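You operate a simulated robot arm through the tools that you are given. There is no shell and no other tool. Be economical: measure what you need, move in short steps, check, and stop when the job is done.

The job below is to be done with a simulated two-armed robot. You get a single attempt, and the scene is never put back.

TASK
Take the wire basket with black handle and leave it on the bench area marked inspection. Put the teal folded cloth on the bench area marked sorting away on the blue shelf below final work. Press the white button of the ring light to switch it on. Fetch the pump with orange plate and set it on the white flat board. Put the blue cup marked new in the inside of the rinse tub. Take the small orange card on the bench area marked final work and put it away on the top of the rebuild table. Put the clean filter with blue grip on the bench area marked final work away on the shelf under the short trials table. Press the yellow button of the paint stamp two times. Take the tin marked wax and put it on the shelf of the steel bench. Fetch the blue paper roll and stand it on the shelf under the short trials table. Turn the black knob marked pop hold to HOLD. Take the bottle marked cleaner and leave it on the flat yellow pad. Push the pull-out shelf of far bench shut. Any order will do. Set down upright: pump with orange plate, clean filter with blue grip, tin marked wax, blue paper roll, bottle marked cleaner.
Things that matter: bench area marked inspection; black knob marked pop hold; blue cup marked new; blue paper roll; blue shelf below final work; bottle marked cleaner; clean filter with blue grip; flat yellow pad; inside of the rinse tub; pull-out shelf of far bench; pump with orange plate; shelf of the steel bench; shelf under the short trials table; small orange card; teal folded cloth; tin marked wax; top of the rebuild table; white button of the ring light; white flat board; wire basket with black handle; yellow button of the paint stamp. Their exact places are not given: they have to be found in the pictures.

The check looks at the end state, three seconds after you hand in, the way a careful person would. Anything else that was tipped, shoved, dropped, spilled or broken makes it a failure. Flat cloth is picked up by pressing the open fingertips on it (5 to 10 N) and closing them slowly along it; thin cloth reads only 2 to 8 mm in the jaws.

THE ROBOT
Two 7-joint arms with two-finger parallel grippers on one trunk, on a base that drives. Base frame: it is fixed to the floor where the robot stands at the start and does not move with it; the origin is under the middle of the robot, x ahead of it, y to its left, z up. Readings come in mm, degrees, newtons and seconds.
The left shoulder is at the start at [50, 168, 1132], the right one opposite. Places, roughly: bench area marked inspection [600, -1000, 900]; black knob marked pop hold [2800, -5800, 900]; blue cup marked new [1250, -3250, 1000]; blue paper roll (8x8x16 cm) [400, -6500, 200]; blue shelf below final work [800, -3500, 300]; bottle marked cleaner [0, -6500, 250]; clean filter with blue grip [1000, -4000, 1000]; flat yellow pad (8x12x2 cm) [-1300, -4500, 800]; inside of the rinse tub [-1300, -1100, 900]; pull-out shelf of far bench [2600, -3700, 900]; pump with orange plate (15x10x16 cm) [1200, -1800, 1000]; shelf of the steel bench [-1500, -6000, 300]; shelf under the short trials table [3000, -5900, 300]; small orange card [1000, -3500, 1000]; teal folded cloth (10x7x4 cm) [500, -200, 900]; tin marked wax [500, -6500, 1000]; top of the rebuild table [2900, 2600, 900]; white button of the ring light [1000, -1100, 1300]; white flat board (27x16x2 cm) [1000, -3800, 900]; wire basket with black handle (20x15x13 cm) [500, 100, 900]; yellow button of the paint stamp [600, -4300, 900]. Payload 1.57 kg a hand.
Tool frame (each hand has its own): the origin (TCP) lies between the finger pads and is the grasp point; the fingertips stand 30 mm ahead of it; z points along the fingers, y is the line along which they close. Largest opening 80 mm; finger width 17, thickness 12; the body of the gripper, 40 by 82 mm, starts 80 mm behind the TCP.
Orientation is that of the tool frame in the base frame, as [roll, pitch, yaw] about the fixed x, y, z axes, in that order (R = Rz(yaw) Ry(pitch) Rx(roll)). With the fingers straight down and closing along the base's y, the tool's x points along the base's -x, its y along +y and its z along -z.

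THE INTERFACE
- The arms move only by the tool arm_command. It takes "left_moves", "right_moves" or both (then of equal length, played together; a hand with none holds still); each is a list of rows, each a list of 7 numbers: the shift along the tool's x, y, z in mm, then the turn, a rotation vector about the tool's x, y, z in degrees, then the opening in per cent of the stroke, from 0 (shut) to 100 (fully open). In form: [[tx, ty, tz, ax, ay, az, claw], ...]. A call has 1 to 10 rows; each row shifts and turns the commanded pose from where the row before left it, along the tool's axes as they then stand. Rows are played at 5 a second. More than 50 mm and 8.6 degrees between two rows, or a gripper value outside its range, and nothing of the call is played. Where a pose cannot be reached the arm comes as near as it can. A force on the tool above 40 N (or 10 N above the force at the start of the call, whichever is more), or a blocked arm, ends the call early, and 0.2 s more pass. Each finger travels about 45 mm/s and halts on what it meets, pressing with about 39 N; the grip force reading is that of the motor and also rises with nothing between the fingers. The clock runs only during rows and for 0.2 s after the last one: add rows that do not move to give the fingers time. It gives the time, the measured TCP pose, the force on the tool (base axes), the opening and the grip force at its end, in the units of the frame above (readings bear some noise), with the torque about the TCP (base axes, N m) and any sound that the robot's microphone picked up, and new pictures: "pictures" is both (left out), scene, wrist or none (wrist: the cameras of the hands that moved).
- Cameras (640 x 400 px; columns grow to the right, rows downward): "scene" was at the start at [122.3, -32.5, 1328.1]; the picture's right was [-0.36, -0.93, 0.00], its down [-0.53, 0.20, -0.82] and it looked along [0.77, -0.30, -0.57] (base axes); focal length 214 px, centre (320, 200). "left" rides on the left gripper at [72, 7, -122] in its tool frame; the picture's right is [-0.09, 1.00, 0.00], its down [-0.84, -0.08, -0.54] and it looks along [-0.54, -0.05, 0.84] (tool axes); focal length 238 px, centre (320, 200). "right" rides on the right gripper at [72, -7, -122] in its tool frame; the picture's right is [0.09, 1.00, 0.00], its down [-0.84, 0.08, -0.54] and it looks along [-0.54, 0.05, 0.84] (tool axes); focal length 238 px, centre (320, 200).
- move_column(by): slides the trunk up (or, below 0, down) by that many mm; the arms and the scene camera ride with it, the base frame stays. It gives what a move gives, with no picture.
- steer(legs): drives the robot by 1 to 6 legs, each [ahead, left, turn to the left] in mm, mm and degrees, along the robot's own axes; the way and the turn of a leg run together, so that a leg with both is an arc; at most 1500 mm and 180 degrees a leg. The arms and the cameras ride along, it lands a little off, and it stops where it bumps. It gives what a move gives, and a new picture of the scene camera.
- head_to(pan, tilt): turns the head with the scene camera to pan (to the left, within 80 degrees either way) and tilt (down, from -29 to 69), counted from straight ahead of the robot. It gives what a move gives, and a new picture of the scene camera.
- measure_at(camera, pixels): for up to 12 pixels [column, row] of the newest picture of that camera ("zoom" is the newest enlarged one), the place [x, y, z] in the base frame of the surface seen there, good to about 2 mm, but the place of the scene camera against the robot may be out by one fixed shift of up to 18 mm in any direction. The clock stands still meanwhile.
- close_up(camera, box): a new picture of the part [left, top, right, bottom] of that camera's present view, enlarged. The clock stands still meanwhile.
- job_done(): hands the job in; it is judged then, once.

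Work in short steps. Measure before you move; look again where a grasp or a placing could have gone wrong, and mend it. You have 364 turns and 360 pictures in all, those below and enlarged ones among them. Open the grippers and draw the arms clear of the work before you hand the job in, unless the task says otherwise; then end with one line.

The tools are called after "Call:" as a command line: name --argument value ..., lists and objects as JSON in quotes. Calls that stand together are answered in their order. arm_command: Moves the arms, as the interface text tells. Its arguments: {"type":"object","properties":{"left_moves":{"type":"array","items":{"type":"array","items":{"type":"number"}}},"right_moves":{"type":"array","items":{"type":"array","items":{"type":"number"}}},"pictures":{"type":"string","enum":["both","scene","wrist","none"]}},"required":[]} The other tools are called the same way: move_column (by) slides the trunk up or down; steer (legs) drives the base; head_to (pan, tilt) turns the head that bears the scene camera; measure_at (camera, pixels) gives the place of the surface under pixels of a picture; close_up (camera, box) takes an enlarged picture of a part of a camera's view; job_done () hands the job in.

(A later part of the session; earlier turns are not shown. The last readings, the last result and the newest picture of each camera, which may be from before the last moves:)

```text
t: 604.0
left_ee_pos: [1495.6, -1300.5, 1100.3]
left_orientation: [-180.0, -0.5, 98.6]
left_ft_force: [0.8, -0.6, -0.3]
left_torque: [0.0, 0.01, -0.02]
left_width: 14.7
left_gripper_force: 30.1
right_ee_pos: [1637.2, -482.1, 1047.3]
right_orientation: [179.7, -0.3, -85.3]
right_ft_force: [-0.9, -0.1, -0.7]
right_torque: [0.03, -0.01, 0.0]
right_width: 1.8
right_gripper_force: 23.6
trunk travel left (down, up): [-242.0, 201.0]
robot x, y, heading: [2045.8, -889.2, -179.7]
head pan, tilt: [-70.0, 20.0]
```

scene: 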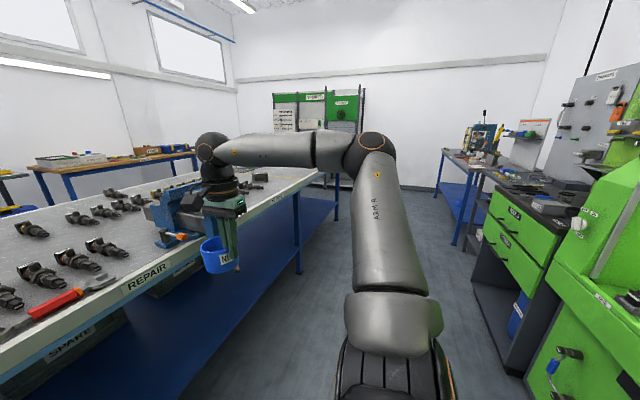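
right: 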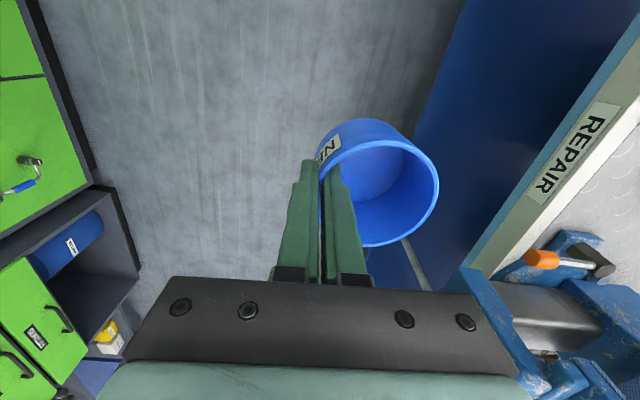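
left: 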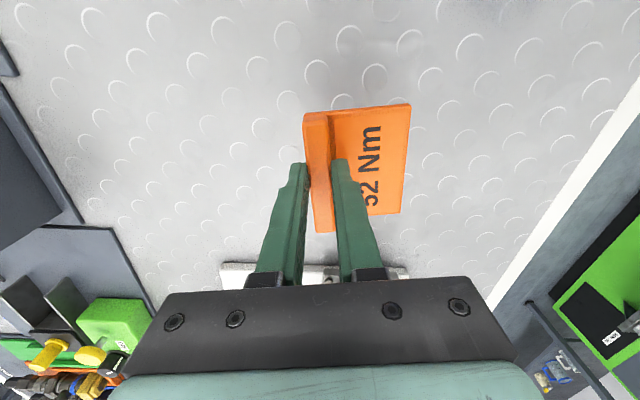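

Cup hasn't slipped (same place in the image). But the vise is near; measure it before moving on.

Call:
measure_at --camera "right" --pixels '[[470, 290], [500, 340], [445, 290], [540, 260], [600, 270], [480, 380]]'

Call:
measure_at --camera "scene" --pixels '[[165, 240], [185, 238], [175, 205], [455, 200], [480, 240], [520, 330], [465, 160], [330, 170], [450, 155]]'

```text
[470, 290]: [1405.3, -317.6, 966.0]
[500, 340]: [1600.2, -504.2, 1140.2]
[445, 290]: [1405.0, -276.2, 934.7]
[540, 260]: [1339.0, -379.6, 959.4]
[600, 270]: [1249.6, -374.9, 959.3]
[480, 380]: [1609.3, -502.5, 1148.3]
```

```text
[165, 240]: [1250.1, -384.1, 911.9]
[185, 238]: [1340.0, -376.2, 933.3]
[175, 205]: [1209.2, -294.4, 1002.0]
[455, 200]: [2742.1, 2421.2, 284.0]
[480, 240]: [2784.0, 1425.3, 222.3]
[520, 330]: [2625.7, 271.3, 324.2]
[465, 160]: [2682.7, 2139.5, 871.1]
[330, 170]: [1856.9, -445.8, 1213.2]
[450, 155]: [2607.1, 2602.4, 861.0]
```

Clear margins. Continue north, then look at the rebuild table.

Call:
steer --legs '[[0, -1300, 0], [0, -1200, 0]]'

Call:
head_to --pan -80 --tilt 25

```text
t: 616.3
left_ee_pos: [1459.9, 1196.7, 1101.3]
left_orientation: [180.0, -0.5, 99.5]
left_ft_force: [0.3, 0.9, 0.1]
left_torque: [0.02, 0.03, 0.01]
left_width: 14.6
left_gripper_force: 30.8
right_ee_pos: [1586.5, 2017.0, 1048.3]
right_orientation: [179.7, -0.2, -84.5]
right_ft_force: [1.0, -0.1, -0.5]
right_torque: [-0.01, 0.02, 0.03]
right_width: 1.9
right_gripper_force: 23.8
trunk travel left (down, up): [-242.0, 201.0]
robot x, y, heading: [1999.1, 1619.4, -178.5]
head pan, tilt: [-70.0, 20.0]
```

scene: 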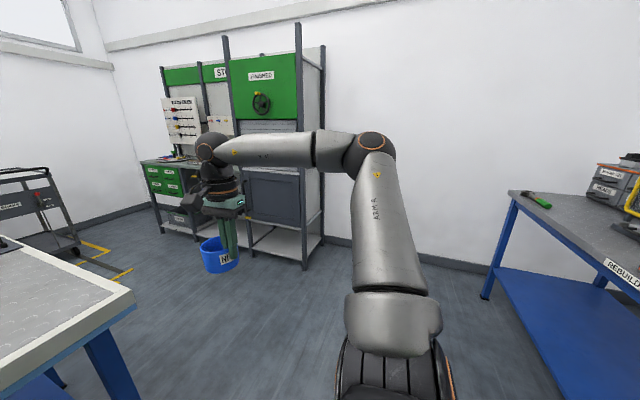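

```text
t: 617.0
left_ee_pos: [1459.2, 1196.1, 1101.7]
left_orientation: [179.9, -0.6, 99.6]
left_ft_force: [-0.3, 0.5, -0.4]
left_torque: [0.02, 0.04, 0.02]
left_width: 15.0
left_gripper_force: 30.8
right_ee_pos: [1587.6, 2017.3, 1048.0]
right_orientation: [179.6, -0.4, -84.5]
right_ft_force: [0.2, -0.4, -1.2]
right_torque: [0.01, -0.03, -0.05]
right_width: 1.9
right_gripper_force: 23.1
trunk travel left (down, up): [-242.0, 201.0]
robot x, y, heading: [2001.0, 1614.8, -179.0]
head pan, tilt: [-80.0, 25.0]
```

scene: 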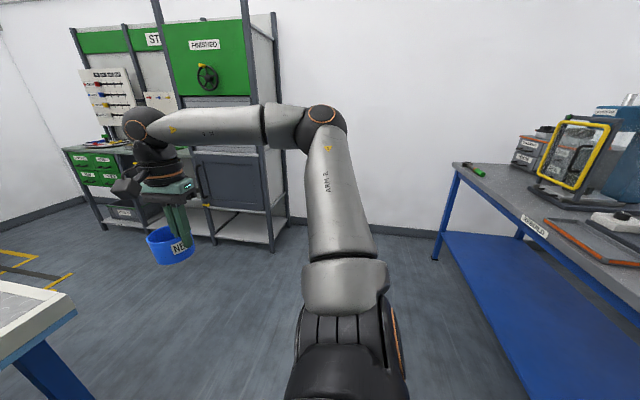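

Measure the REBUILD table, and retract the left hand 200 mm before turning.

Call:
measure_at --camera "scene" --pixels '[[455, 168], [535, 226], [500, 190], [525, 205], [475, 172], [545, 205], [560, 240], [435, 255], [600, 270]]'

Call:
close_up --camera "scene" --box '[430, 100, 640, 300]'

Call:
arm_command --left_moves '[[0, 40, 0, 0, 0, 0, 0], [0, 40, 0, 0, 0, 0, 0], [0, 40, 0, 0, 0, 0, 0], [0, 40, 0, 0, 0, 0, 0], [0, 40, 0, 0, 0, 0, 0]]' --pictures "none"

```text
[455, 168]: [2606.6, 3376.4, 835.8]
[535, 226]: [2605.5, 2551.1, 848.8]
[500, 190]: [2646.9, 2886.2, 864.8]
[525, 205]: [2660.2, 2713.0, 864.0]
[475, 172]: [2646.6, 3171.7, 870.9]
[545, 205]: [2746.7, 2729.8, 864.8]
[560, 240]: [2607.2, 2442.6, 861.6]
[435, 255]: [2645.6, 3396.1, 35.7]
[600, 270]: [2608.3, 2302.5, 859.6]
```

```text
2.00 times, centred on (535, 200) of scene
```

zoom: 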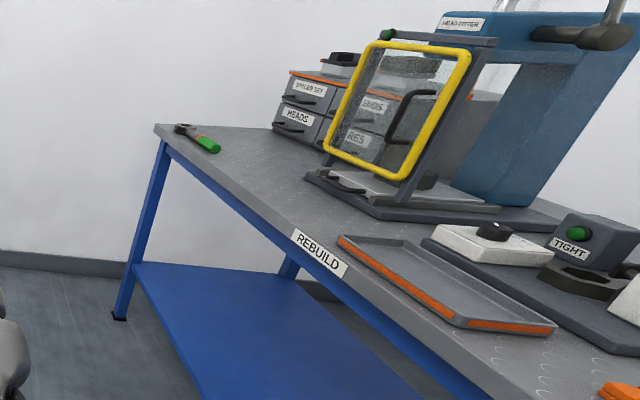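

```text
t: 618.2
left_ee_pos: [1547.6, 1180.0, 1126.5]
left_orientation: [-178.2, -2.0, 102.7]
left_ft_force: [0.4, 7.3, -5.1]
left_torque: [-0.76, 0.03, -0.01]
left_width: 14.7
left_gripper_force: 30.9
left hand out of reach, approached as far as the arm can: row 1, 2, 3, 4
right_ee_pos: [1586.1, 2017.1, 1046.4]
right_orientation: [179.8, -0.3, -84.5]
right_ft_force: [0.0, -0.4, -0.4]
right_torque: [-0.03, -0.06, 0.02]
right_width: 1.7
right_gripper_force: 23.1
trunk travel left (down, up): [-242.0, 201.0]
robot x, y, heading: [2000.6, 1619.8, -178.9]
head pan, tilt: [-80.0, 25.0]
```

The left arm touched its own body slightly; ease it back out. The table front is x≈2606, top z≈879, free spot near (2690,2980). Turn clockwise to face it and move north.

Call:
arm_command --left_moves '[[0, -20, 0, 0, 0, 0, 0], [0, -10, 0, 0, 0, 0, 0]]' --pictures "none"

Call:
steer --legs '[[0, 0, -180], [0, 950, 0]]'

Call:
head_to --pan 30 --tilt 30

```text
t: 618.8
left_ee_pos: [1525.1, 1188.0, 1117.4]
left_orientation: [-179.9, -0.6, 99.5]
left_ft_force: [-0.7, 0.0, -0.9]
left_torque: [0.01, 0.03, 0.02]
left_width: 14.6
left_gripper_force: 31.4
right_ee_pos: [1587.7, 2017.1, 1046.7]
right_orientation: [179.8, -0.1, -84.5]
right_ft_force: [0.6, 0.9, -0.7]
right_torque: [0.04, -0.01, 0.02]
right_width: 2.1
right_gripper_force: 23.2
trunk travel left (down, up): [-242.0, 201.0]
robot x, y, heading: [1998.0, 1619.0, -178.7]
head pan, tilt: [-80.0, 25.0]
```

```text
t: 631.0
left_ee_pos: [2433.8, 2992.6, 1117.3]
left_orientation: [-179.9, -0.5, -79.7]
left_ft_force: [0.2, 0.5, 0.7]
left_torque: [-0.02, 0.0, 0.0]
left_width: 14.8
left_gripper_force: 30.5
right_ee_pos: [2381.2, 2160.6, 1047.1]
right_orientation: [179.7, -0.3, 96.2]
right_ft_force: [-0.6, -0.5, -0.1]
right_torque: [0.02, 0.0, 0.0]
right_width: 1.7
right_gripper_force: 23.4
trunk travel left (down, up): [-242.0, 201.0]
robot x, y, heading: [1962.9, 2555.4, 1.9]
head pan, tilt: [-80.0, 25.0]
```

scene: 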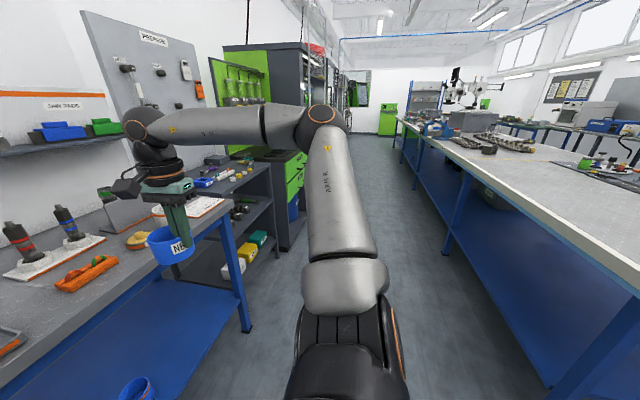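

```text
t: 632.9
left_ee_pos: [2433.8, 2992.3, 1116.5]
left_orientation: [-179.8, -0.4, -79.8]
left_ft_force: [0.2, -0.3, 0.3]
left_torque: [0.0, -0.02, 0.0]
left_width: 14.7
left_gripper_force: 30.9
right_ee_pos: [2381.7, 2159.9, 1048.1]
right_orientation: [179.6, -0.3, 96.2]
right_ft_force: [-0.5, -0.7, -0.4]
right_torque: [-0.02, 0.04, 0.01]
right_width: 2.1
right_gripper_force: 23.5
trunk travel left (down, up): [-242.0, 201.0]
robot x, y, heading: [1967.7, 2554.9, 2.3]
head pan, tilt: [30.0, 30.0]
```

scene: 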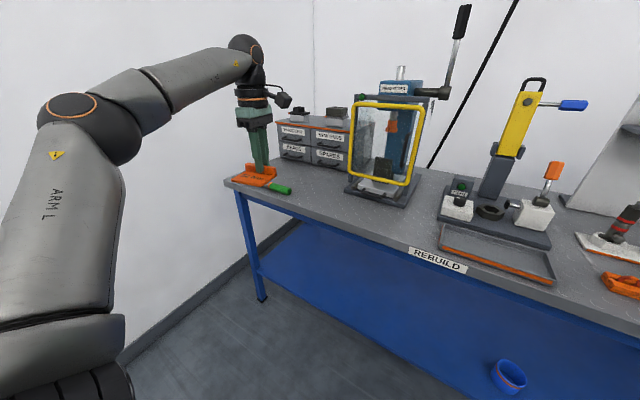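

Pick a free spot on the table top: measure it; retract the right hand 120 mm to keep the cup clear.

Call:
measure_at --camera "scene" --pixels '[[305, 195], [325, 200], [320, 185], [345, 190], [290, 185], [350, 205], [270, 170], [335, 165]]'

Call:
arm_command --right_moves '[[0, -40, 0, 0, 0, 0, 0], [0, -40, 0, 0, 0, 0, 0], [0, -30, 0, 0, 0, 0, 0]]' --pictures "none"

```text
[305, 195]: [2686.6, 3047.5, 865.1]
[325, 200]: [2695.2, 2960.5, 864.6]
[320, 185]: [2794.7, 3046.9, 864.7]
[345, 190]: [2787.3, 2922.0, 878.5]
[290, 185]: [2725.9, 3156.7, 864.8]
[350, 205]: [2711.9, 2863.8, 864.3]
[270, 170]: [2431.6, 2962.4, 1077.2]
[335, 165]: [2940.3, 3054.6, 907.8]
```

```text
t: 633.7
left_ee_pos: [2434.5, 2992.2, 1115.8]
left_orientation: [180.0, -0.5, -79.7]
left_ft_force: [0.0, 0.1, -0.2]
left_torque: [-0.02, -0.03, -0.01]
left_width: 14.5
left_gripper_force: 31.1
right_ee_pos: [2274.3, 2146.8, 1044.8]
right_orientation: [179.7, -0.3, 96.3]
right_ft_force: [1.2, 0.0, -0.5]
right_torque: [-0.03, 0.03, 0.0]
right_width: 1.6
right_gripper_force: 23.9
trunk travel left (down, up): [-242.0, 201.0]
robot x, y, heading: [1968.4, 2552.8, 2.2]
head pan, tilt: [30.0, 30.0]
```

Turn −2°, then drive ahead 284 with 31 left so the card is over (2735,3005).

Call:
steer --legs '[[0, 0, -2.2], [284, 31, 0]]'

Call:
arm_command --left_moves '[[0, 0, 0, 0, 0, 0, 0]]' --pictures "wrist"

```text
t: 636.1
left_ee_pos: [2735.6, 3004.1, 1116.3]
left_orientation: [-180.0, -0.5, -81.7]
left_ft_force: [0.3, 0.0, -0.3]
left_torque: [-0.03, -0.01, 0.01]
left_width: 14.7
left_gripper_force: 31.1
right_ee_pos: [2543.1, 2167.3, 1046.4]
right_orientation: [179.7, -0.3, 94.1]
right_ft_force: [-0.2, -0.3, 0.2]
right_torque: [0.01, 0.0, 0.01]
right_width: 1.7
right_gripper_force: 23.3
trunk travel left (down, up): [-242.0, 201.0]
robot x, y, heading: [2252.7, 2585.4, -0.1]
head pan, tilt: [30.0, 30.0]
```

scene: 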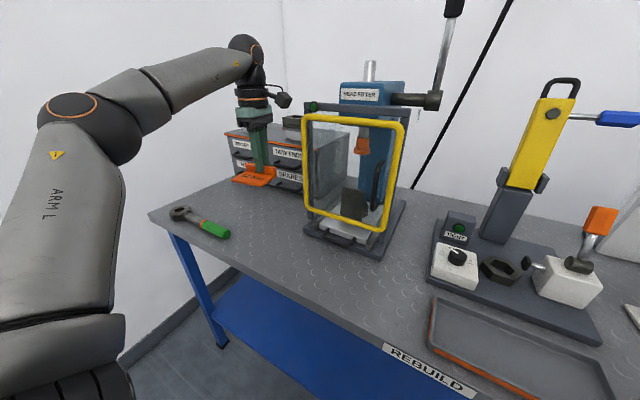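

```text
t: 636.5
left_ee_pos: [2734.8, 3003.6, 1116.2]
left_orientation: [-180.0, -0.5, -81.7]
left_ft_force: [-0.9, 0.3, -0.4]
left_torque: [0.02, 0.01, -0.01]
left_width: 14.6
left_gripper_force: 30.6
right_ee_pos: [2543.1, 2167.5, 1046.5]
right_orientation: [179.7, -0.2, 94.1]
right_ft_force: [0.5, 0.7, -0.9]
right_torque: [-0.02, 0.01, -0.02]
right_width: 1.9
right_gripper_force: 23.4
trunk travel left (down, up): [-242.0, 201.0]
robot x, y, heading: [2249.4, 2587.8, -0.2]
head pan, tilt: [30.0, 30.0]
```

left: 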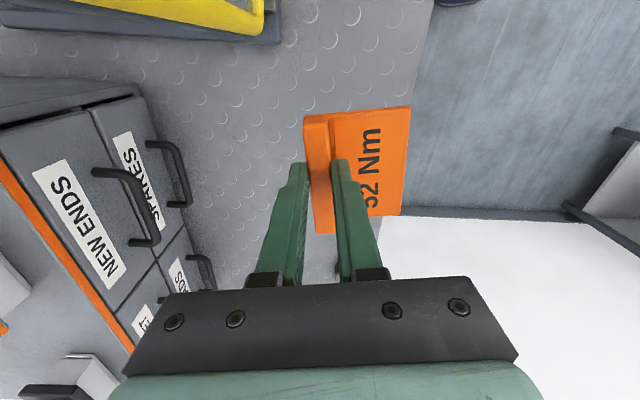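

Descend toward the table top.

Call:
arm_command --left_moves '[[0, 0, 46, 0, 0, 0, 0], [0, 0, 46, 0, 0, 0, 0], [0, 0, 46, 0, 0, 0, 0], [0, 0, 42, 0, 0, 0, 0], [0, 0, 0, 0, 0, 0, 0]]' --pictures "wrist"

Call:
arm_command --left_moves '[[0, 0, 3, 0, 0, 0, 0], [0, 0, 3, 0, 0, 0, 0], [0, 0, 2, 0, 0, 0, 0], [0, 0, 0, 0, 0, 0, 0]]' --pictures "none"

```text
t: 637.7
left_ee_pos: [2732.4, 3006.5, 935.9]
left_orientation: [-179.9, -0.5, -81.8]
left_ft_force: [-1.0, -0.3, -0.4]
left_torque: [-0.03, 0.0, -0.01]
left_width: 14.9
left_gripper_force: 30.7
right_ee_pos: [2542.4, 2167.5, 1046.6]
right_orientation: [179.6, -0.3, 94.0]
right_ft_force: [0.2, 0.2, -0.7]
right_torque: [-0.02, -0.05, 0.0]
right_width: 1.8
right_gripper_force: 23.9
trunk travel left (down, up): [-242.0, 201.0]
robot x, y, heading: [2250.4, 2583.0, 0.0]
head pan, tilt: [30.0, 30.0]
```

left: 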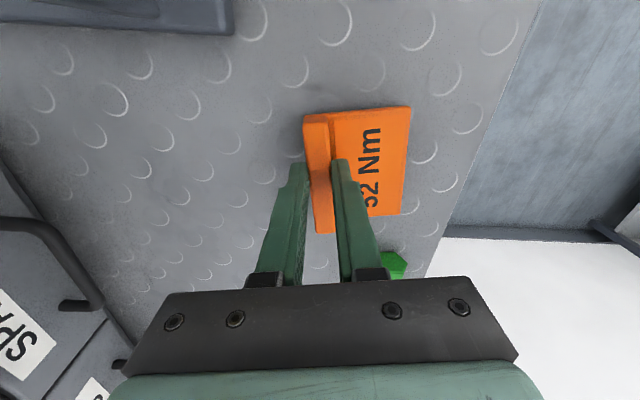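

```text
t: 638.7
left_ee_pos: [2734.2, 3003.7, 928.9]
left_orientation: [-179.8, -0.5, -81.7]
left_ft_force: [-0.9, 0.2, -0.1]
left_torque: [0.01, 0.0, 0.04]
left_width: 14.7
left_gripper_force: 30.6
right_ee_pos: [2543.8, 2166.9, 1046.2]
right_orientation: [179.8, -0.3, 94.2]
right_ft_force: [-0.4, 0.4, -0.6]
right_torque: [0.01, 0.03, 0.03]
right_width: 1.4
right_gripper_force: 23.9
trunk travel left (down, up): [-242.0, 201.0]
robot x, y, heading: [2249.8, 2583.9, -0.4]
head pan, tilt: [30.0, 30.0]
```

Continue lowering until contact.

Call:
arm_command --left_moves '[[0, 0, 3, 0, 0, 0, 0], [0, 0, 2, 0, 0, 0, 0], [0, 0, 2, 0, 0, 0, 0], [0, 0, 1, 0, 0, 0, 0], [0, 0, 0, 0, 0, 0, 0]]' --pictures "none"

Call:
arm_command --left_moves '[[0, 0, 1, 0, 0, 0, 0], [0, 0, 1, 0, 0, 0, 0], [0, 0, 0, 0, 0, 0, 0]]' --pictures "none"

```text
t: 639.9
left_ee_pos: [2734.7, 3002.3, 924.1]
left_orientation: [-179.7, -0.5, -81.8]
left_ft_force: [1.9, 7.0, 19.8]
left_torque: [0.16, 0.08, -0.03]
left_width: 14.6
left_gripper_force: 30.3
right_ee_pos: [2543.9, 2166.6, 1045.5]
right_orientation: [179.5, -0.5, 94.2]
right_ft_force: [0.3, 0.4, 0.2]
right_torque: [0.01, -0.03, 0.02]
right_width: 1.9
right_gripper_force: 23.6
trunk travel left (down, up): [-242.0, 201.0]
robot x, y, heading: [2250.8, 2584.1, -0.2]
head pan, tilt: [30.0, 30.0]
```

```text
t: 640.7
left_ee_pos: [2735.0, 3002.0, 923.1]
left_orientation: [-179.5, -0.5, -81.8]
left_ft_force: [2.5, 8.1, 28.5]
left_torque: [0.17, 0.07, -0.08]
left_width: 14.6
left_gripper_force: 30.9
right_ee_pos: [2541.0, 2165.8, 1045.3]
right_orientation: [179.6, -0.5, 94.1]
right_ft_force: [1.0, 0.4, 0.0]
right_torque: [0.02, 0.01, -0.03]
right_width: 1.8
right_gripper_force: 23.7
trunk travel left (down, up): [-242.0, 201.0]
robot x, y, heading: [2251.1, 2583.7, -0.2]
head pan, tilt: [30.0, 30.0]
```

Card is on the table (28 N). Release pressure, open and rise.

Call:
arm_command --left_moves '[[0, 0, -3, 0, 0, 0, 0], [0, 0, 0, 0, 0, 0, 30], [0, 0, 0, 0, 0, 0, 45], [0, 0, 0, 0, 0, 0, 45], [0, 0, -40, 0, 0, 0, 45], [0, 0, -45, 0, 0, 0, 45], [0, 0, -45, 0, 0, 0, 45]]' --pictures "wrist"

```text
t: 642.3
left_ee_pos: [2733.5, 3003.6, 1054.8]
left_orientation: [-180.0, -0.4, -81.8]
left_ft_force: [0.4, 1.0, 0.0]
left_torque: [-0.01, -0.03, 0.01]
left_width: 36.1
left_gripper_force: 0.1
right_ee_pos: [2543.4, 2167.3, 1046.4]
right_orientation: [179.7, -0.3, 94.2]
right_ft_force: [0.5, -0.8, -1.2]
right_torque: [0.02, 0.02, 0.01]
right_width: 1.6
right_gripper_force: 23.0
trunk travel left (down, up): [-242.0, 201.0]
robot x, y, heading: [2246.0, 2582.1, -0.0]
head pan, tilt: [30.0, 30.0]
```

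left: 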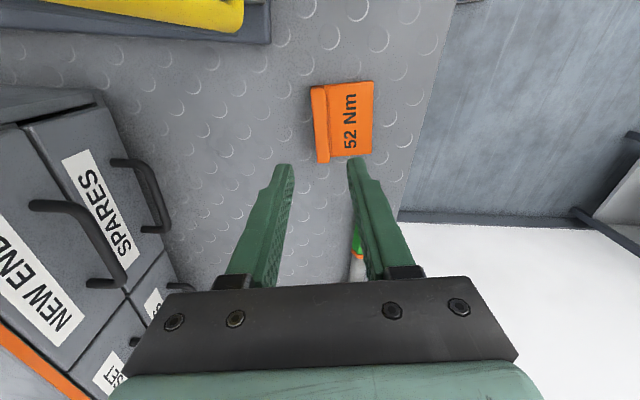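

Card is on the rebuild table. Now the cup: back off, turn west and look for the way around the bench's north end.

Call:
steer --legs '[[-400, 0, 0], [0, 0, 180]]'

Call:
head_to --pan 5 --tilt 25

```text
t: 652.2
left_ee_pos: [1376.4, 2152.0, 1053.4]
left_orientation: [-179.8, -0.5, 99.6]
left_ft_force: [0.5, 0.2, -0.4]
left_torque: [0.0, 0.01, -0.01]
left_width: 36.2
left_gripper_force: 0.1
right_ee_pos: [1545.0, 2996.3, 1045.3]
right_orientation: [179.7, -0.3, -84.4]
right_ft_force: [0.4, 0.8, -0.5]
right_torque: [0.0, -0.02, -0.02]
right_width: 2.2
right_gripper_force: 23.4
trunk travel left (down, up): [-242.0, 201.0]
robot x, y, heading: [1850.5, 2583.4, -178.5]
head pan, tilt: [30.0, 30.0]
```

scene: 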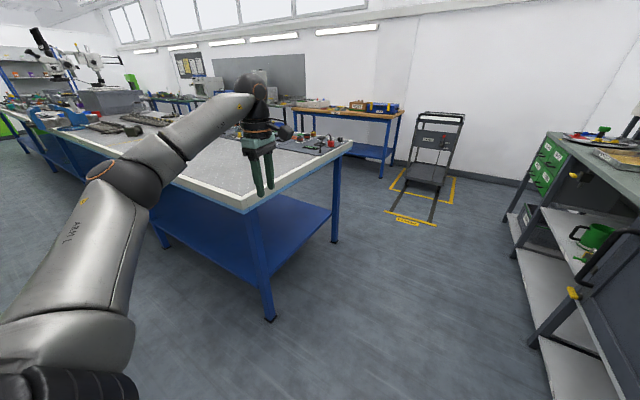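

```text
t: 653.1
left_ee_pos: [1376.2, 2152.5, 1053.6]
left_orientation: [-179.9, -0.5, 99.7]
left_ft_force: [0.2, 0.9, -0.4]
left_torque: [0.0, 0.02, -0.01]
left_width: 35.9
left_gripper_force: 0.0
right_ee_pos: [1545.5, 2994.9, 1045.3]
right_orientation: [179.6, -0.3, -84.4]
right_ft_force: [0.7, -0.4, -1.1]
right_torque: [-0.03, -0.01, 0.03]
right_width: 1.9
right_gripper_force: 23.5
trunk travel left (down, up): [-242.0, 201.0]
robot x, y, heading: [1845.5, 2584.5, -178.7]
head pan, tilt: [5.0, 25.0]
```

scene: 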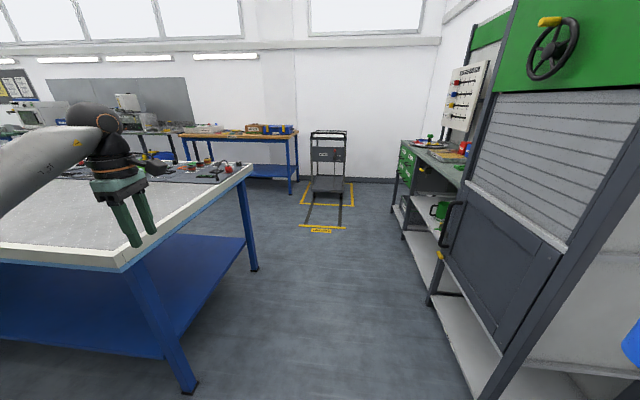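

Call:
measure_at --camera "scene" --pixels '[[190, 385], [255, 268], [430, 300], [500, 375], [395, 200], [410, 150], [310, 215], [345, 200], [290, 190], [120, 262], [245, 168], [530, 200]]'

```text
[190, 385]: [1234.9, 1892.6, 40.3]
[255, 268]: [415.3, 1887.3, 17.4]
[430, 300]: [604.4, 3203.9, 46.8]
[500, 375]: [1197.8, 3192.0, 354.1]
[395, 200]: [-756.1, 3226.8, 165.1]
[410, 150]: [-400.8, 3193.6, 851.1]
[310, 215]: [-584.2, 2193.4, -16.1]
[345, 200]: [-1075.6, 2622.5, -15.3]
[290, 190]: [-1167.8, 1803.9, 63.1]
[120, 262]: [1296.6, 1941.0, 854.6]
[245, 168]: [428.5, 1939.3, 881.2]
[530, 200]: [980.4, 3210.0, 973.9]
```

Bench end y=1941, stores front y≈3190, trolley at x<−600. Go west to x≈−60 facing west, then strafe south down the west aisle.

Call:
steer --legs '[[0, 15, -1.3], [1400, 0, 0], [510, 0, 0], [0, 1150, 0]]'

Call:
head_to --pan 40 --tilt 20

```text
t: 668.5
left_ee_pos: [-574.8, 1025.2, 1054.3]
left_orientation: [-180.0, -0.4, 96.7]
left_ft_force: [-0.2, 0.1, 0.0]
left_torque: [0.06, -0.02, 0.02]
left_width: 35.8
left_gripper_force: 0.0
right_ee_pos: [-362.1, 1855.6, 1045.6]
right_orientation: [179.7, -0.2, -87.4]
right_ft_force: [0.6, -1.0, -1.2]
right_torque: [-0.01, 0.0, 0.01]
right_width: 1.7
right_gripper_force: 23.6
trunk travel left (down, up): [-242.0, 201.0]
robot x, y, heading: [-80.6, 1428.8, 178.2]
head pan, tilt: [5.0, 25.0]
```

scene: 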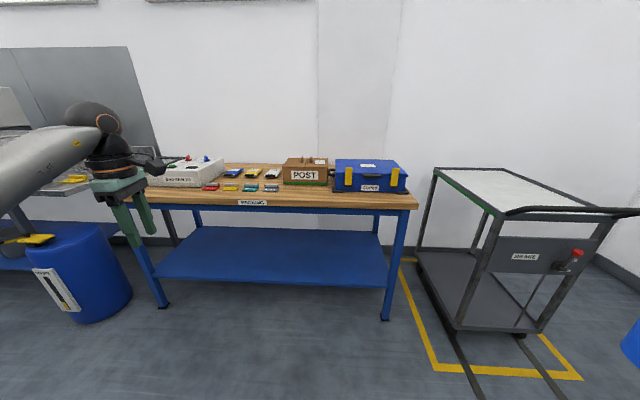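

```text
t: 669.5
left_ee_pos: [-574.9, 1023.9, 1053.9]
left_orientation: [-179.9, -0.5, 96.6]
left_ft_force: [-0.8, 0.5, -0.5]
left_torque: [-0.02, 0.01, -0.01]
left_width: 36.1
left_gripper_force: 0.0
right_ee_pos: [-361.7, 1856.7, 1045.6]
right_orientation: [179.8, -0.2, -87.5]
right_ft_force: [0.0, -0.1, -0.4]
right_torque: [-0.02, -0.03, 0.02]
right_width: 1.7
right_gripper_force: 23.2
trunk travel left (down, up): [-242.0, 201.0]
robot x, y, heading: [-81.7, 1431.6, 178.2]
head pan, tilt: [40.0, 20.0]
```

scene: 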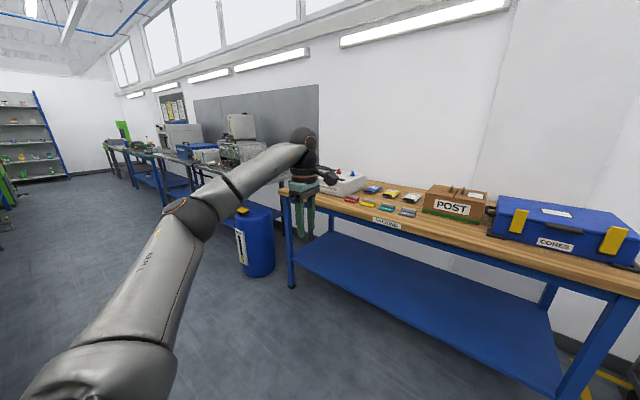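

Call:
measure_at --camera "scene" --pixels '[[270, 250], [257, 210], [245, 265], [290, 290], [200, 200]]'

Call:
steer --legs '[[60, 0, 1.8], [0, 1300, 0], [0, 1300, 0]]'

Call:
head_to --pan 0 --tilt 25

```text
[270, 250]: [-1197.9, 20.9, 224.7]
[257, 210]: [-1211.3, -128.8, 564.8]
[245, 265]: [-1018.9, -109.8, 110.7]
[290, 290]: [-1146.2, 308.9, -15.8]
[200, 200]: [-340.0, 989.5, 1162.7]
```

```text
t: 682.8
left_ee_pos: [-606.1, -1603.2, 1053.7]
left_orientation: [-179.9, -0.5, 98.6]
left_ft_force: [0.5, -0.4, -0.5]
left_torque: [0.01, 0.02, -0.02]
left_width: 36.2
left_gripper_force: 0.1
right_ee_pos: [-419.9, -764.4, 1045.1]
right_orientation: [179.7, -0.3, -85.4]
right_ft_force: [0.9, -0.4, 0.4]
right_torque: [-0.04, -0.01, -0.01]
right_width: 1.9
right_gripper_force: 23.6
trunk travel left (down, up): [-242.0, 201.0]
robot x, y, heading: [-124.2, -1180.4, -179.5]
head pan, tilt: [40.0, 20.0]
```

scene: 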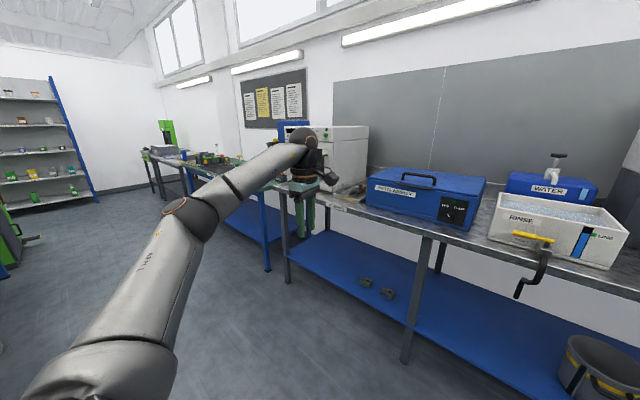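

```text
t: 683.8
left_ee_pos: [-606.2, -1602.7, 1053.3]
left_orientation: [-179.9, -0.5, 98.6]
left_ft_force: [0.0, -0.7, -0.3]
left_torque: [-0.01, -0.01, 0.02]
left_width: 35.8
left_gripper_force: 0.0
right_ee_pos: [-421.5, -764.3, 1044.8]
right_orientation: [179.8, -0.3, -85.4]
right_ft_force: [-0.8, -1.1, -0.2]
right_torque: [-0.03, 0.0, 0.01]
right_width: 2.0
right_gripper_force: 24.1
trunk travel left (down, up): [-242.0, 201.0]
robot x, y, heading: [-127.1, -1180.9, -179.5]
head pan, tilt: [0.0, 25.0]
```

scene: 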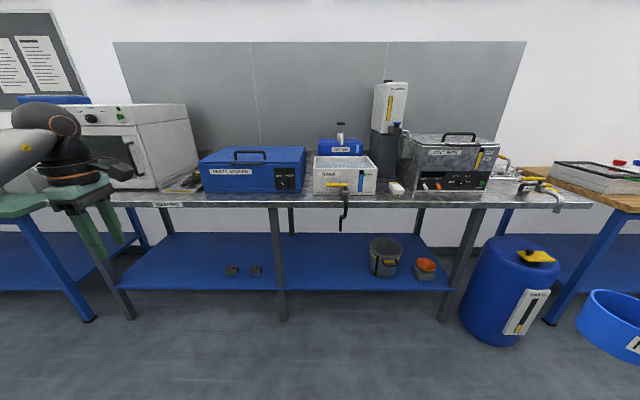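

The white RINSE tub is at (345,175). Zoom and measure.

Call:
close_up --camera "scene" --box '[290, 120, 430, 220]'

Call:
measure_at --camera "zoom" --pixels '[[110, 210], [390, 215], [375, 170], [125, 165], [245, 185], [240, 210], [200, 182], [300, 190], [240, 250], [235, 60]]'

```text
4.00 times, centred on (360, 170) of scene
```

zoom: 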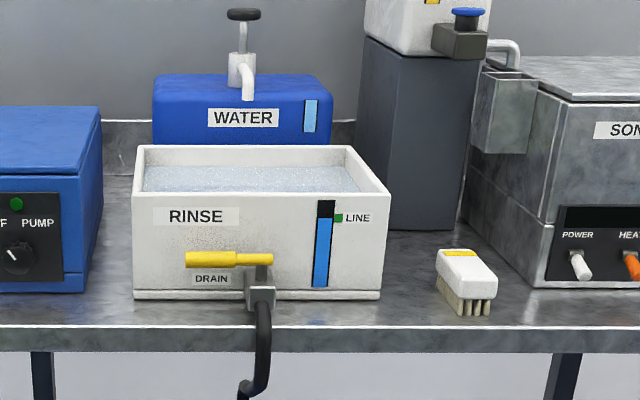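

```text
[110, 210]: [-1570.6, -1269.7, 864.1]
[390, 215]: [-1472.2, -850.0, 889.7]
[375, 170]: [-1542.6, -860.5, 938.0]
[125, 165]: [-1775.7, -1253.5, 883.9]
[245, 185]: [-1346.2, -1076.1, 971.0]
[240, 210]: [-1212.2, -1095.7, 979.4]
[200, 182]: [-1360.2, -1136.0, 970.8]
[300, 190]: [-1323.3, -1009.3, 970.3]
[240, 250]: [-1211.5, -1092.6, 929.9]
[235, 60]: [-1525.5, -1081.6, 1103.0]
```

Tub front x −1212, water surface z≈985, centre ≈ (−1310,−1088). Raise the trunk 45 and extend the right arm forward and inward.

Call:
move_column --by 45

Call:
arm_command --right_moves '[[18, 42, 0, 0, 0, 0, 0], [18, 42, 0, 0, 0, 0, 0], [18, 42, 0, 0, 0, 0, 0], [18, 42, 0, 0, 0, 0, 0], [18, 42, 0, 0, 0, 0, 0], [18, 42, 0, 0, 0, 0, 0], [18, 42, 0, 0, 0, 0, 0]]' --pictures "none"

Call:
measure_at --camera "scene" --pixels '[[345, 168], [345, 157], [318, 170], [374, 170], [318, 157], [372, 157], [140, 185], [190, 180], [345, 160], [250, 180]]'

```text
t: 684.7
left_ee_pos: [-605.4, -1602.0, 1098.2]
left_orientation: [-179.9, -0.5, 98.6]
left_ft_force: [-0.1, -0.5, -0.6]
left_torque: [0.01, 0.01, -0.03]
left_width: 35.8
left_gripper_force: 0.0
right_ee_pos: [-421.6, -764.1, 1090.2]
right_orientation: [179.7, -0.3, -85.4]
right_ft_force: [-0.7, 0.0, -0.2]
right_torque: [0.04, -0.04, 0.02]
right_width: 1.7
right_gripper_force: 24.1
trunk travel left (down, up): [-287.0, 156.0]
robot x, y, heading: [-128.4, -1179.6, -179.1]
head pan, tilt: [0.0, 25.0]
```

```text
t: 686.3
left_ee_pos: [-604.0, -1604.4, 1098.9]
left_orientation: [-179.8, -0.6, 98.7]
left_ft_force: [1.0, 0.0, -0.2]
left_torque: [0.01, 0.07, -0.01]
left_width: 36.2
left_gripper_force: 0.0
right_ee_pos: [-670.7, -903.9, 1086.0]
right_orientation: [179.6, -0.1, -85.6]
right_ft_force: [0.2, -1.5, -0.4]
right_torque: [0.02, 0.01, 0.03]
right_width: 1.7
right_gripper_force: 23.3
right hand out of reach, approached as far as the arm can: row 7
trunk travel left (down, up): [-287.0, 156.0]
robot x, y, heading: [-126.1, -1179.6, -179.4]
head pan, tilt: [0.0, 25.0]
```

```text
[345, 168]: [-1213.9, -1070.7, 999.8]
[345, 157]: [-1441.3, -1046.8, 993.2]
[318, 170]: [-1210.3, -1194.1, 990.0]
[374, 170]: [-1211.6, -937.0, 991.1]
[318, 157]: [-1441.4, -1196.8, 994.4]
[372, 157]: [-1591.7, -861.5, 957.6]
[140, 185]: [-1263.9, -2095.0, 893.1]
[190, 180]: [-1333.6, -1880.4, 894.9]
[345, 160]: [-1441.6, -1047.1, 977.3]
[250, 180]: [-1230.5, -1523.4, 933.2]
```

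Tub interior x −1225…−1430, y −1197…−937, rim z≈1014. Strafe left 161 and go ahead 540.

Call:
steer --legs '[[0, 161, -0.6], [540, 0, 0]]'

Call:
arm_command --right_moves '[[0, 0, 0, 0, 0, 0, 0]]' --pictures "wrist"

```text
t: 690.4
left_ee_pos: [-1145.7, -1753.3, 1098.8]
left_orientation: [-179.9, -0.5, 97.8]
left_ft_force: [-0.8, -0.2, -0.2]
left_torque: [-0.03, 0.0, -0.02]
left_width: 35.9
left_gripper_force: 0.1
right_ee_pos: [-1202.6, -1052.9, 1084.8]
right_orientation: [179.7, -0.5, -86.1]
right_ft_force: [-0.1, 1.2, -0.8]
right_torque: [0.04, -0.01, -0.03]
right_width: 1.6
right_gripper_force: 23.5
trunk travel left (down, up): [-287.0, 156.0]
robot x, y, heading: [-655.3, -1339.0, 179.3]
head pan, tilt: [0.0, 25.0]
```

scene: 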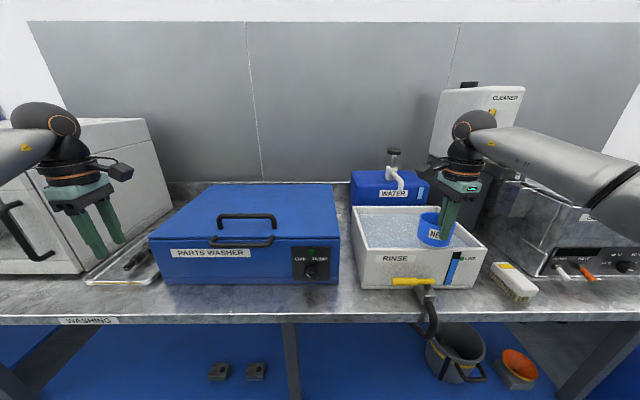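

```text
t: 690.8
left_ee_pos: [-1145.8, -1753.2, 1099.3]
left_orientation: [-179.9, -0.5, 97.7]
left_ft_force: [-0.1, -0.3, -0.5]
left_torque: [0.0, 0.01, 0.01]
left_width: 36.1
left_gripper_force: 0.0
right_ee_pos: [-1203.0, -1050.7, 1085.2]
right_orientation: [179.6, -0.3, -86.2]
right_ft_force: [-0.8, 0.1, -0.2]
right_torque: [-0.03, -0.02, -0.02]
right_width: 1.7
right_gripper_force: 23.6
trunk travel left (down, up): [-287.0, 156.0]
robot x, y, heading: [-660.7, -1335.8, 179.9]
head pan, tilt: [0.0, 25.0]
```

right: 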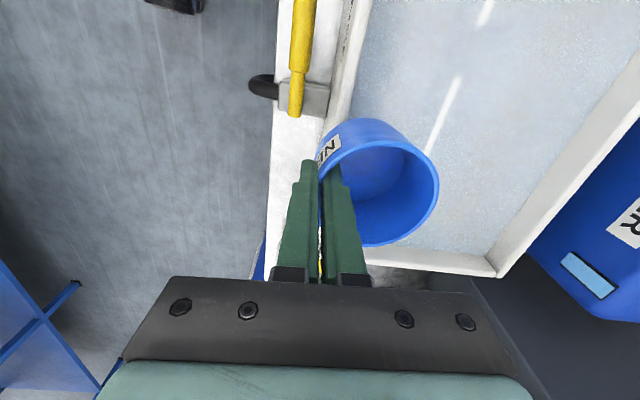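

Measure the tub's inner edges with the right camera.

Call:
measure_at --camera "right" --pixels '[[347, 60], [335, 100], [490, 265], [420, 255], [580, 150], [560, 165], [500, 120], [430, 40], [400, 250], [460, 215]]'

```text
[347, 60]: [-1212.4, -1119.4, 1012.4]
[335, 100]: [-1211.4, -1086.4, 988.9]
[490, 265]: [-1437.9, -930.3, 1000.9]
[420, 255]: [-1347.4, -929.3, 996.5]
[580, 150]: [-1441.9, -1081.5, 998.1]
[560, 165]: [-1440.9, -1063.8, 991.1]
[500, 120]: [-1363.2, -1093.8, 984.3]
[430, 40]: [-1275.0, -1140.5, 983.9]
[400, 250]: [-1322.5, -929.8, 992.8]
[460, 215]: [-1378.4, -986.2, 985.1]
```

Drive ahead 90 with 9 mm left to centre the cup over the tub.

Call:
steer --legs '[[92, 9, 0]]'

Call:
arm_command --right_moves '[[0, 0, 15, 0, 0, 0, 0], [0, 0, 15, 0, 0, 0, 0], [0, 0, 0, 0, 0, 0, 0]]' --pictures "wrist"

```text
t: 692.0
left_ee_pos: [-1237.2, -1762.2, 1098.0]
left_orientation: [-180.0, -0.6, 98.0]
left_ft_force: [-0.4, 0.2, 0.5]
left_torque: [-0.02, -0.02, 0.01]
left_width: 35.7
left_gripper_force: 0.1
right_ee_pos: [-1295.7, -1060.2, 1084.3]
right_orientation: [179.8, -0.2, -86.2]
right_ft_force: [-0.2, 0.2, -1.1]
right_torque: [0.03, -0.05, -0.04]
right_width: 1.7
right_gripper_force: 24.0
trunk travel left (down, up): [-287.0, 156.0]
robot x, y, heading: [-752.5, -1342.9, 179.7]
head pan, tilt: [0.0, 25.0]
```

scene: 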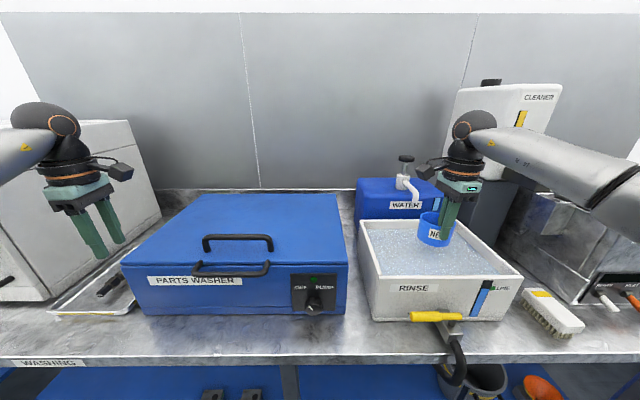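

```text
t: 692.8
left_ee_pos: [-1236.1, -1761.7, 1098.7]
left_orientation: [-180.0, -0.5, 98.0]
left_ft_force: [-0.3, -0.6, 0.3]
left_torque: [-0.01, -0.01, -0.02]
left_width: 35.9
left_gripper_force: 0.1
right_ee_pos: [-1295.7, -1061.6, 1054.4]
right_orientation: [179.6, -0.4, -86.2]
right_ft_force: [0.7, 0.0, -0.3]
right_torque: [-0.04, -0.04, -0.01]
right_width: 1.9
right_gripper_force: 23.8
trunk travel left (down, up): [-287.0, 156.0]
robot x, y, heading: [-752.6, -1342.2, 179.7]
head pan, tilt: [0.0, 25.0]
```

right: 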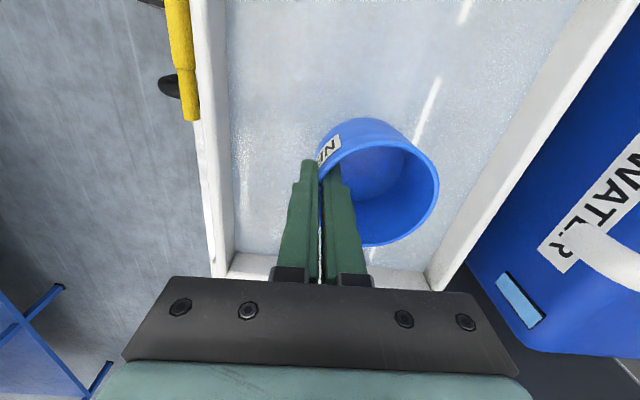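

Cup bottom is just above the water. Lower gradually until it meets the bottom.

Call:
arm_command --right_moves '[[0, 0, 10, 0, 0, 0, 0], [0, 0, 10, 0, 0, 0, 0], [0, 0, 10, 0, 0, 0, 0], [0, 0, 10, 0, 0, 0, 0], [0, 0, 10, 0, 0, 0, 0], [0, 0, 10, 0, 0, 0, 0], [0, 0, 0, 0, 0, 0, 0]]' --pictures "wrist"

```text
t: 694.4
left_ee_pos: [-1238.0, -1761.5, 1099.1]
left_orientation: [-179.9, -0.5, 97.9]
left_ft_force: [0.0, 0.2, -0.1]
left_torque: [-0.01, -0.01, 0.03]
left_width: 36.0
left_gripper_force: 0.0
right_ee_pos: [-1296.5, -1061.9, 994.8]
right_orientation: [179.6, -0.2, -86.2]
right_ft_force: [-0.1, -0.7, -0.4]
right_torque: [0.02, -0.02, 0.0]
right_width: 1.7
right_gripper_force: 23.7
trunk travel left (down, up): [-287.0, 156.0]
robot x, y, heading: [-749.1, -1342.5, 179.6]
head pan, tilt: [0.0, 25.0]
```

right: 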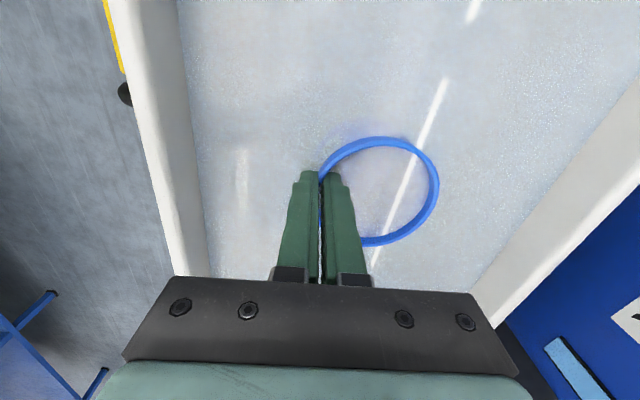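

It passes through the surface. Continue down in smaller steps.

Call:
arm_command --right_moves '[[0, 0, 8, 0, 0, 0, 0], [0, 0, 8, 0, 0, 0, 0], [0, 0, 6, 0, 0, 0, 0], [0, 0, 4, 0, 0, 0, 0], [0, 0, 4, 0, 0, 0, 0], [0, 0, 0, 0, 0, 0, 0]]' --pictures "none"

Call:
arm_command --right_moves '[[0, 0, 3, 0, 0, 0, 0], [0, 0, 3, 0, 0, 0, 0], [0, 0, 3, 0, 0, 0, 0], [0, 0, 0, 0, 0, 0, 0]]' --pictures "none"

```text
t: 695.8
left_ee_pos: [-1237.5, -1761.9, 1099.5]
left_orientation: [-179.9, -0.5, 97.9]
left_ft_force: [0.2, 0.3, 0.5]
left_torque: [0.0, -0.02, 0.0]
left_width: 36.2
left_gripper_force: 0.1
right_ee_pos: [-1296.4, -1062.0, 965.3]
right_orientation: [179.6, -0.3, -86.3]
right_ft_force: [0.3, 1.0, -0.5]
right_torque: [-0.02, -0.05, -0.04]
right_width: 1.9
right_gripper_force: 23.0
trunk travel left (down, up): [-287.0, 156.0]
robot x, y, heading: [-750.3, -1347.4, 179.5]
head pan, tilt: [0.0, 25.0]
```

```text
t: 696.8
left_ee_pos: [-1237.1, -1762.8, 1100.3]
left_orientation: [-179.8, -0.4, 97.9]
left_ft_force: [0.7, -0.4, 0.1]
left_torque: [0.0, -0.01, -0.01]
left_width: 36.0
left_gripper_force: 0.0
right_ee_pos: [-1295.6, -1061.2, 955.9]
right_orientation: [179.7, -0.4, -86.1]
right_ft_force: [-0.5, 0.3, -1.8]
right_torque: [0.02, -0.02, 0.0]
right_width: 2.0
right_gripper_force: 23.6
trunk travel left (down, up): [-287.0, 156.0]
robot x, y, heading: [-751.0, -1347.7, 179.8]
head pan, tilt: [0.0, 25.0]
```

Call:
arm_command --right_moves '[[0, 0, 3, 0, 0, 0, 0], [0, 0, 3, 0, 0, 0, 0], [0, 0, 3, 0, 0, 0, 0], [0, 0, 3, 0, 0, 0, 0], [0, 0, 0, 0, 0, 0, 0]]' --pictures "wrist"

```text
t: 698.0
left_ee_pos: [-1235.0, -1763.9, 1099.5]
left_orientation: [-179.9, -0.6, 97.9]
left_ft_force: [-0.1, -0.2, -0.3]
left_torque: [-0.02, 0.05, 0.0]
left_width: 36.4
left_gripper_force: 0.0
right_ee_pos: [-1295.0, -1062.1, 948.8]
right_orientation: [179.1, -0.4, -86.2]
right_ft_force: [1.0, 0.9, 23.8]
right_torque: [0.02, 0.67, -0.12]
right_width: 2.0
right_gripper_force: 24.0
trunk travel left (down, up): [-287.0, 156.0]
robot x, y, heading: [-753.9, -1341.6, 179.8]
head pan, tilt: [0.0, 25.0]
```

right: 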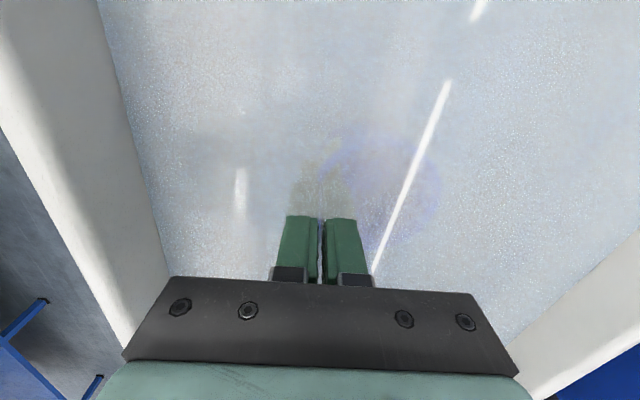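

The cup rests on the tub's bottom (24 N). Ease up 2 mm, open and rise.

Call:
arm_command --right_moves '[[0, 0, -2, 0, 0, 0, 0], [0, 0, 0, 0, 0, 0, 25], [0, 0, 0, 0, 0, 0, 30], [0, 0, 0, 0, 0, 0, 30], [0, 0, -30, 0, 0, 0, 30], [0, 0, -40, 0, 0, 0, 30], [0, 0, -40, 0, 0, 0, 30], [0, 0, -40, 0, 0, 0, 30]]' --pictures "both"

```text
t: 699.8
left_ee_pos: [-1238.0, -1761.5, 1099.0]
left_orientation: [-179.9, -0.5, 97.9]
left_ft_force: [-0.4, 0.5, -0.6]
left_torque: [0.01, 0.0, -0.01]
left_width: 36.1
left_gripper_force: 0.1
right_ee_pos: [-1292.5, -1059.4, 1096.2]
right_orientation: [179.6, -0.4, -86.2]
right_ft_force: [0.2, -0.4, 0.4]
right_torque: [-0.04, 0.01, -0.02]
right_width: 24.0
right_gripper_force: 0.1
right hand out of reach, approached as far as the arm can: row 8
trunk travel left (down, up): [-287.0, 156.0]
robot x, y, heading: [-751.1, -1342.8, 179.6]
head pan, tilt: [0.0, 25.0]
```

scene: 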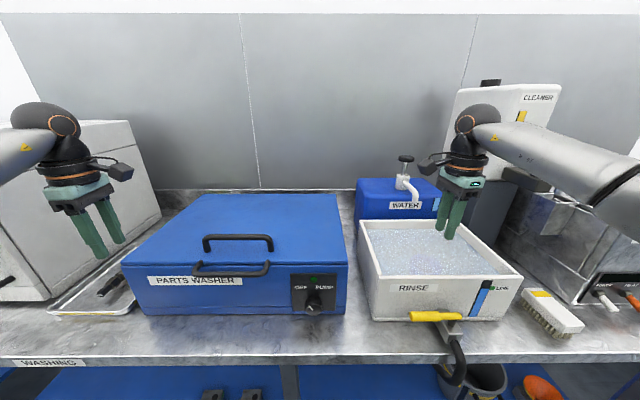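
right: 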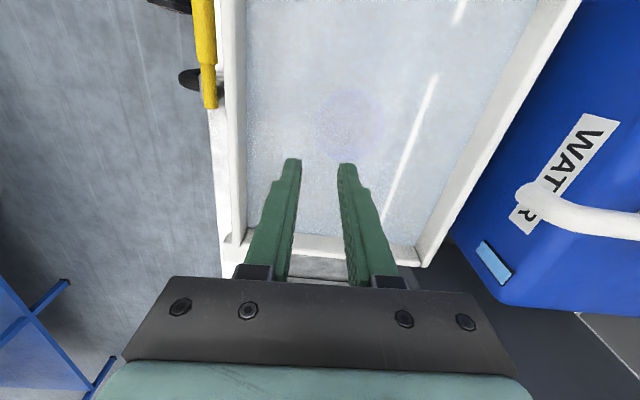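

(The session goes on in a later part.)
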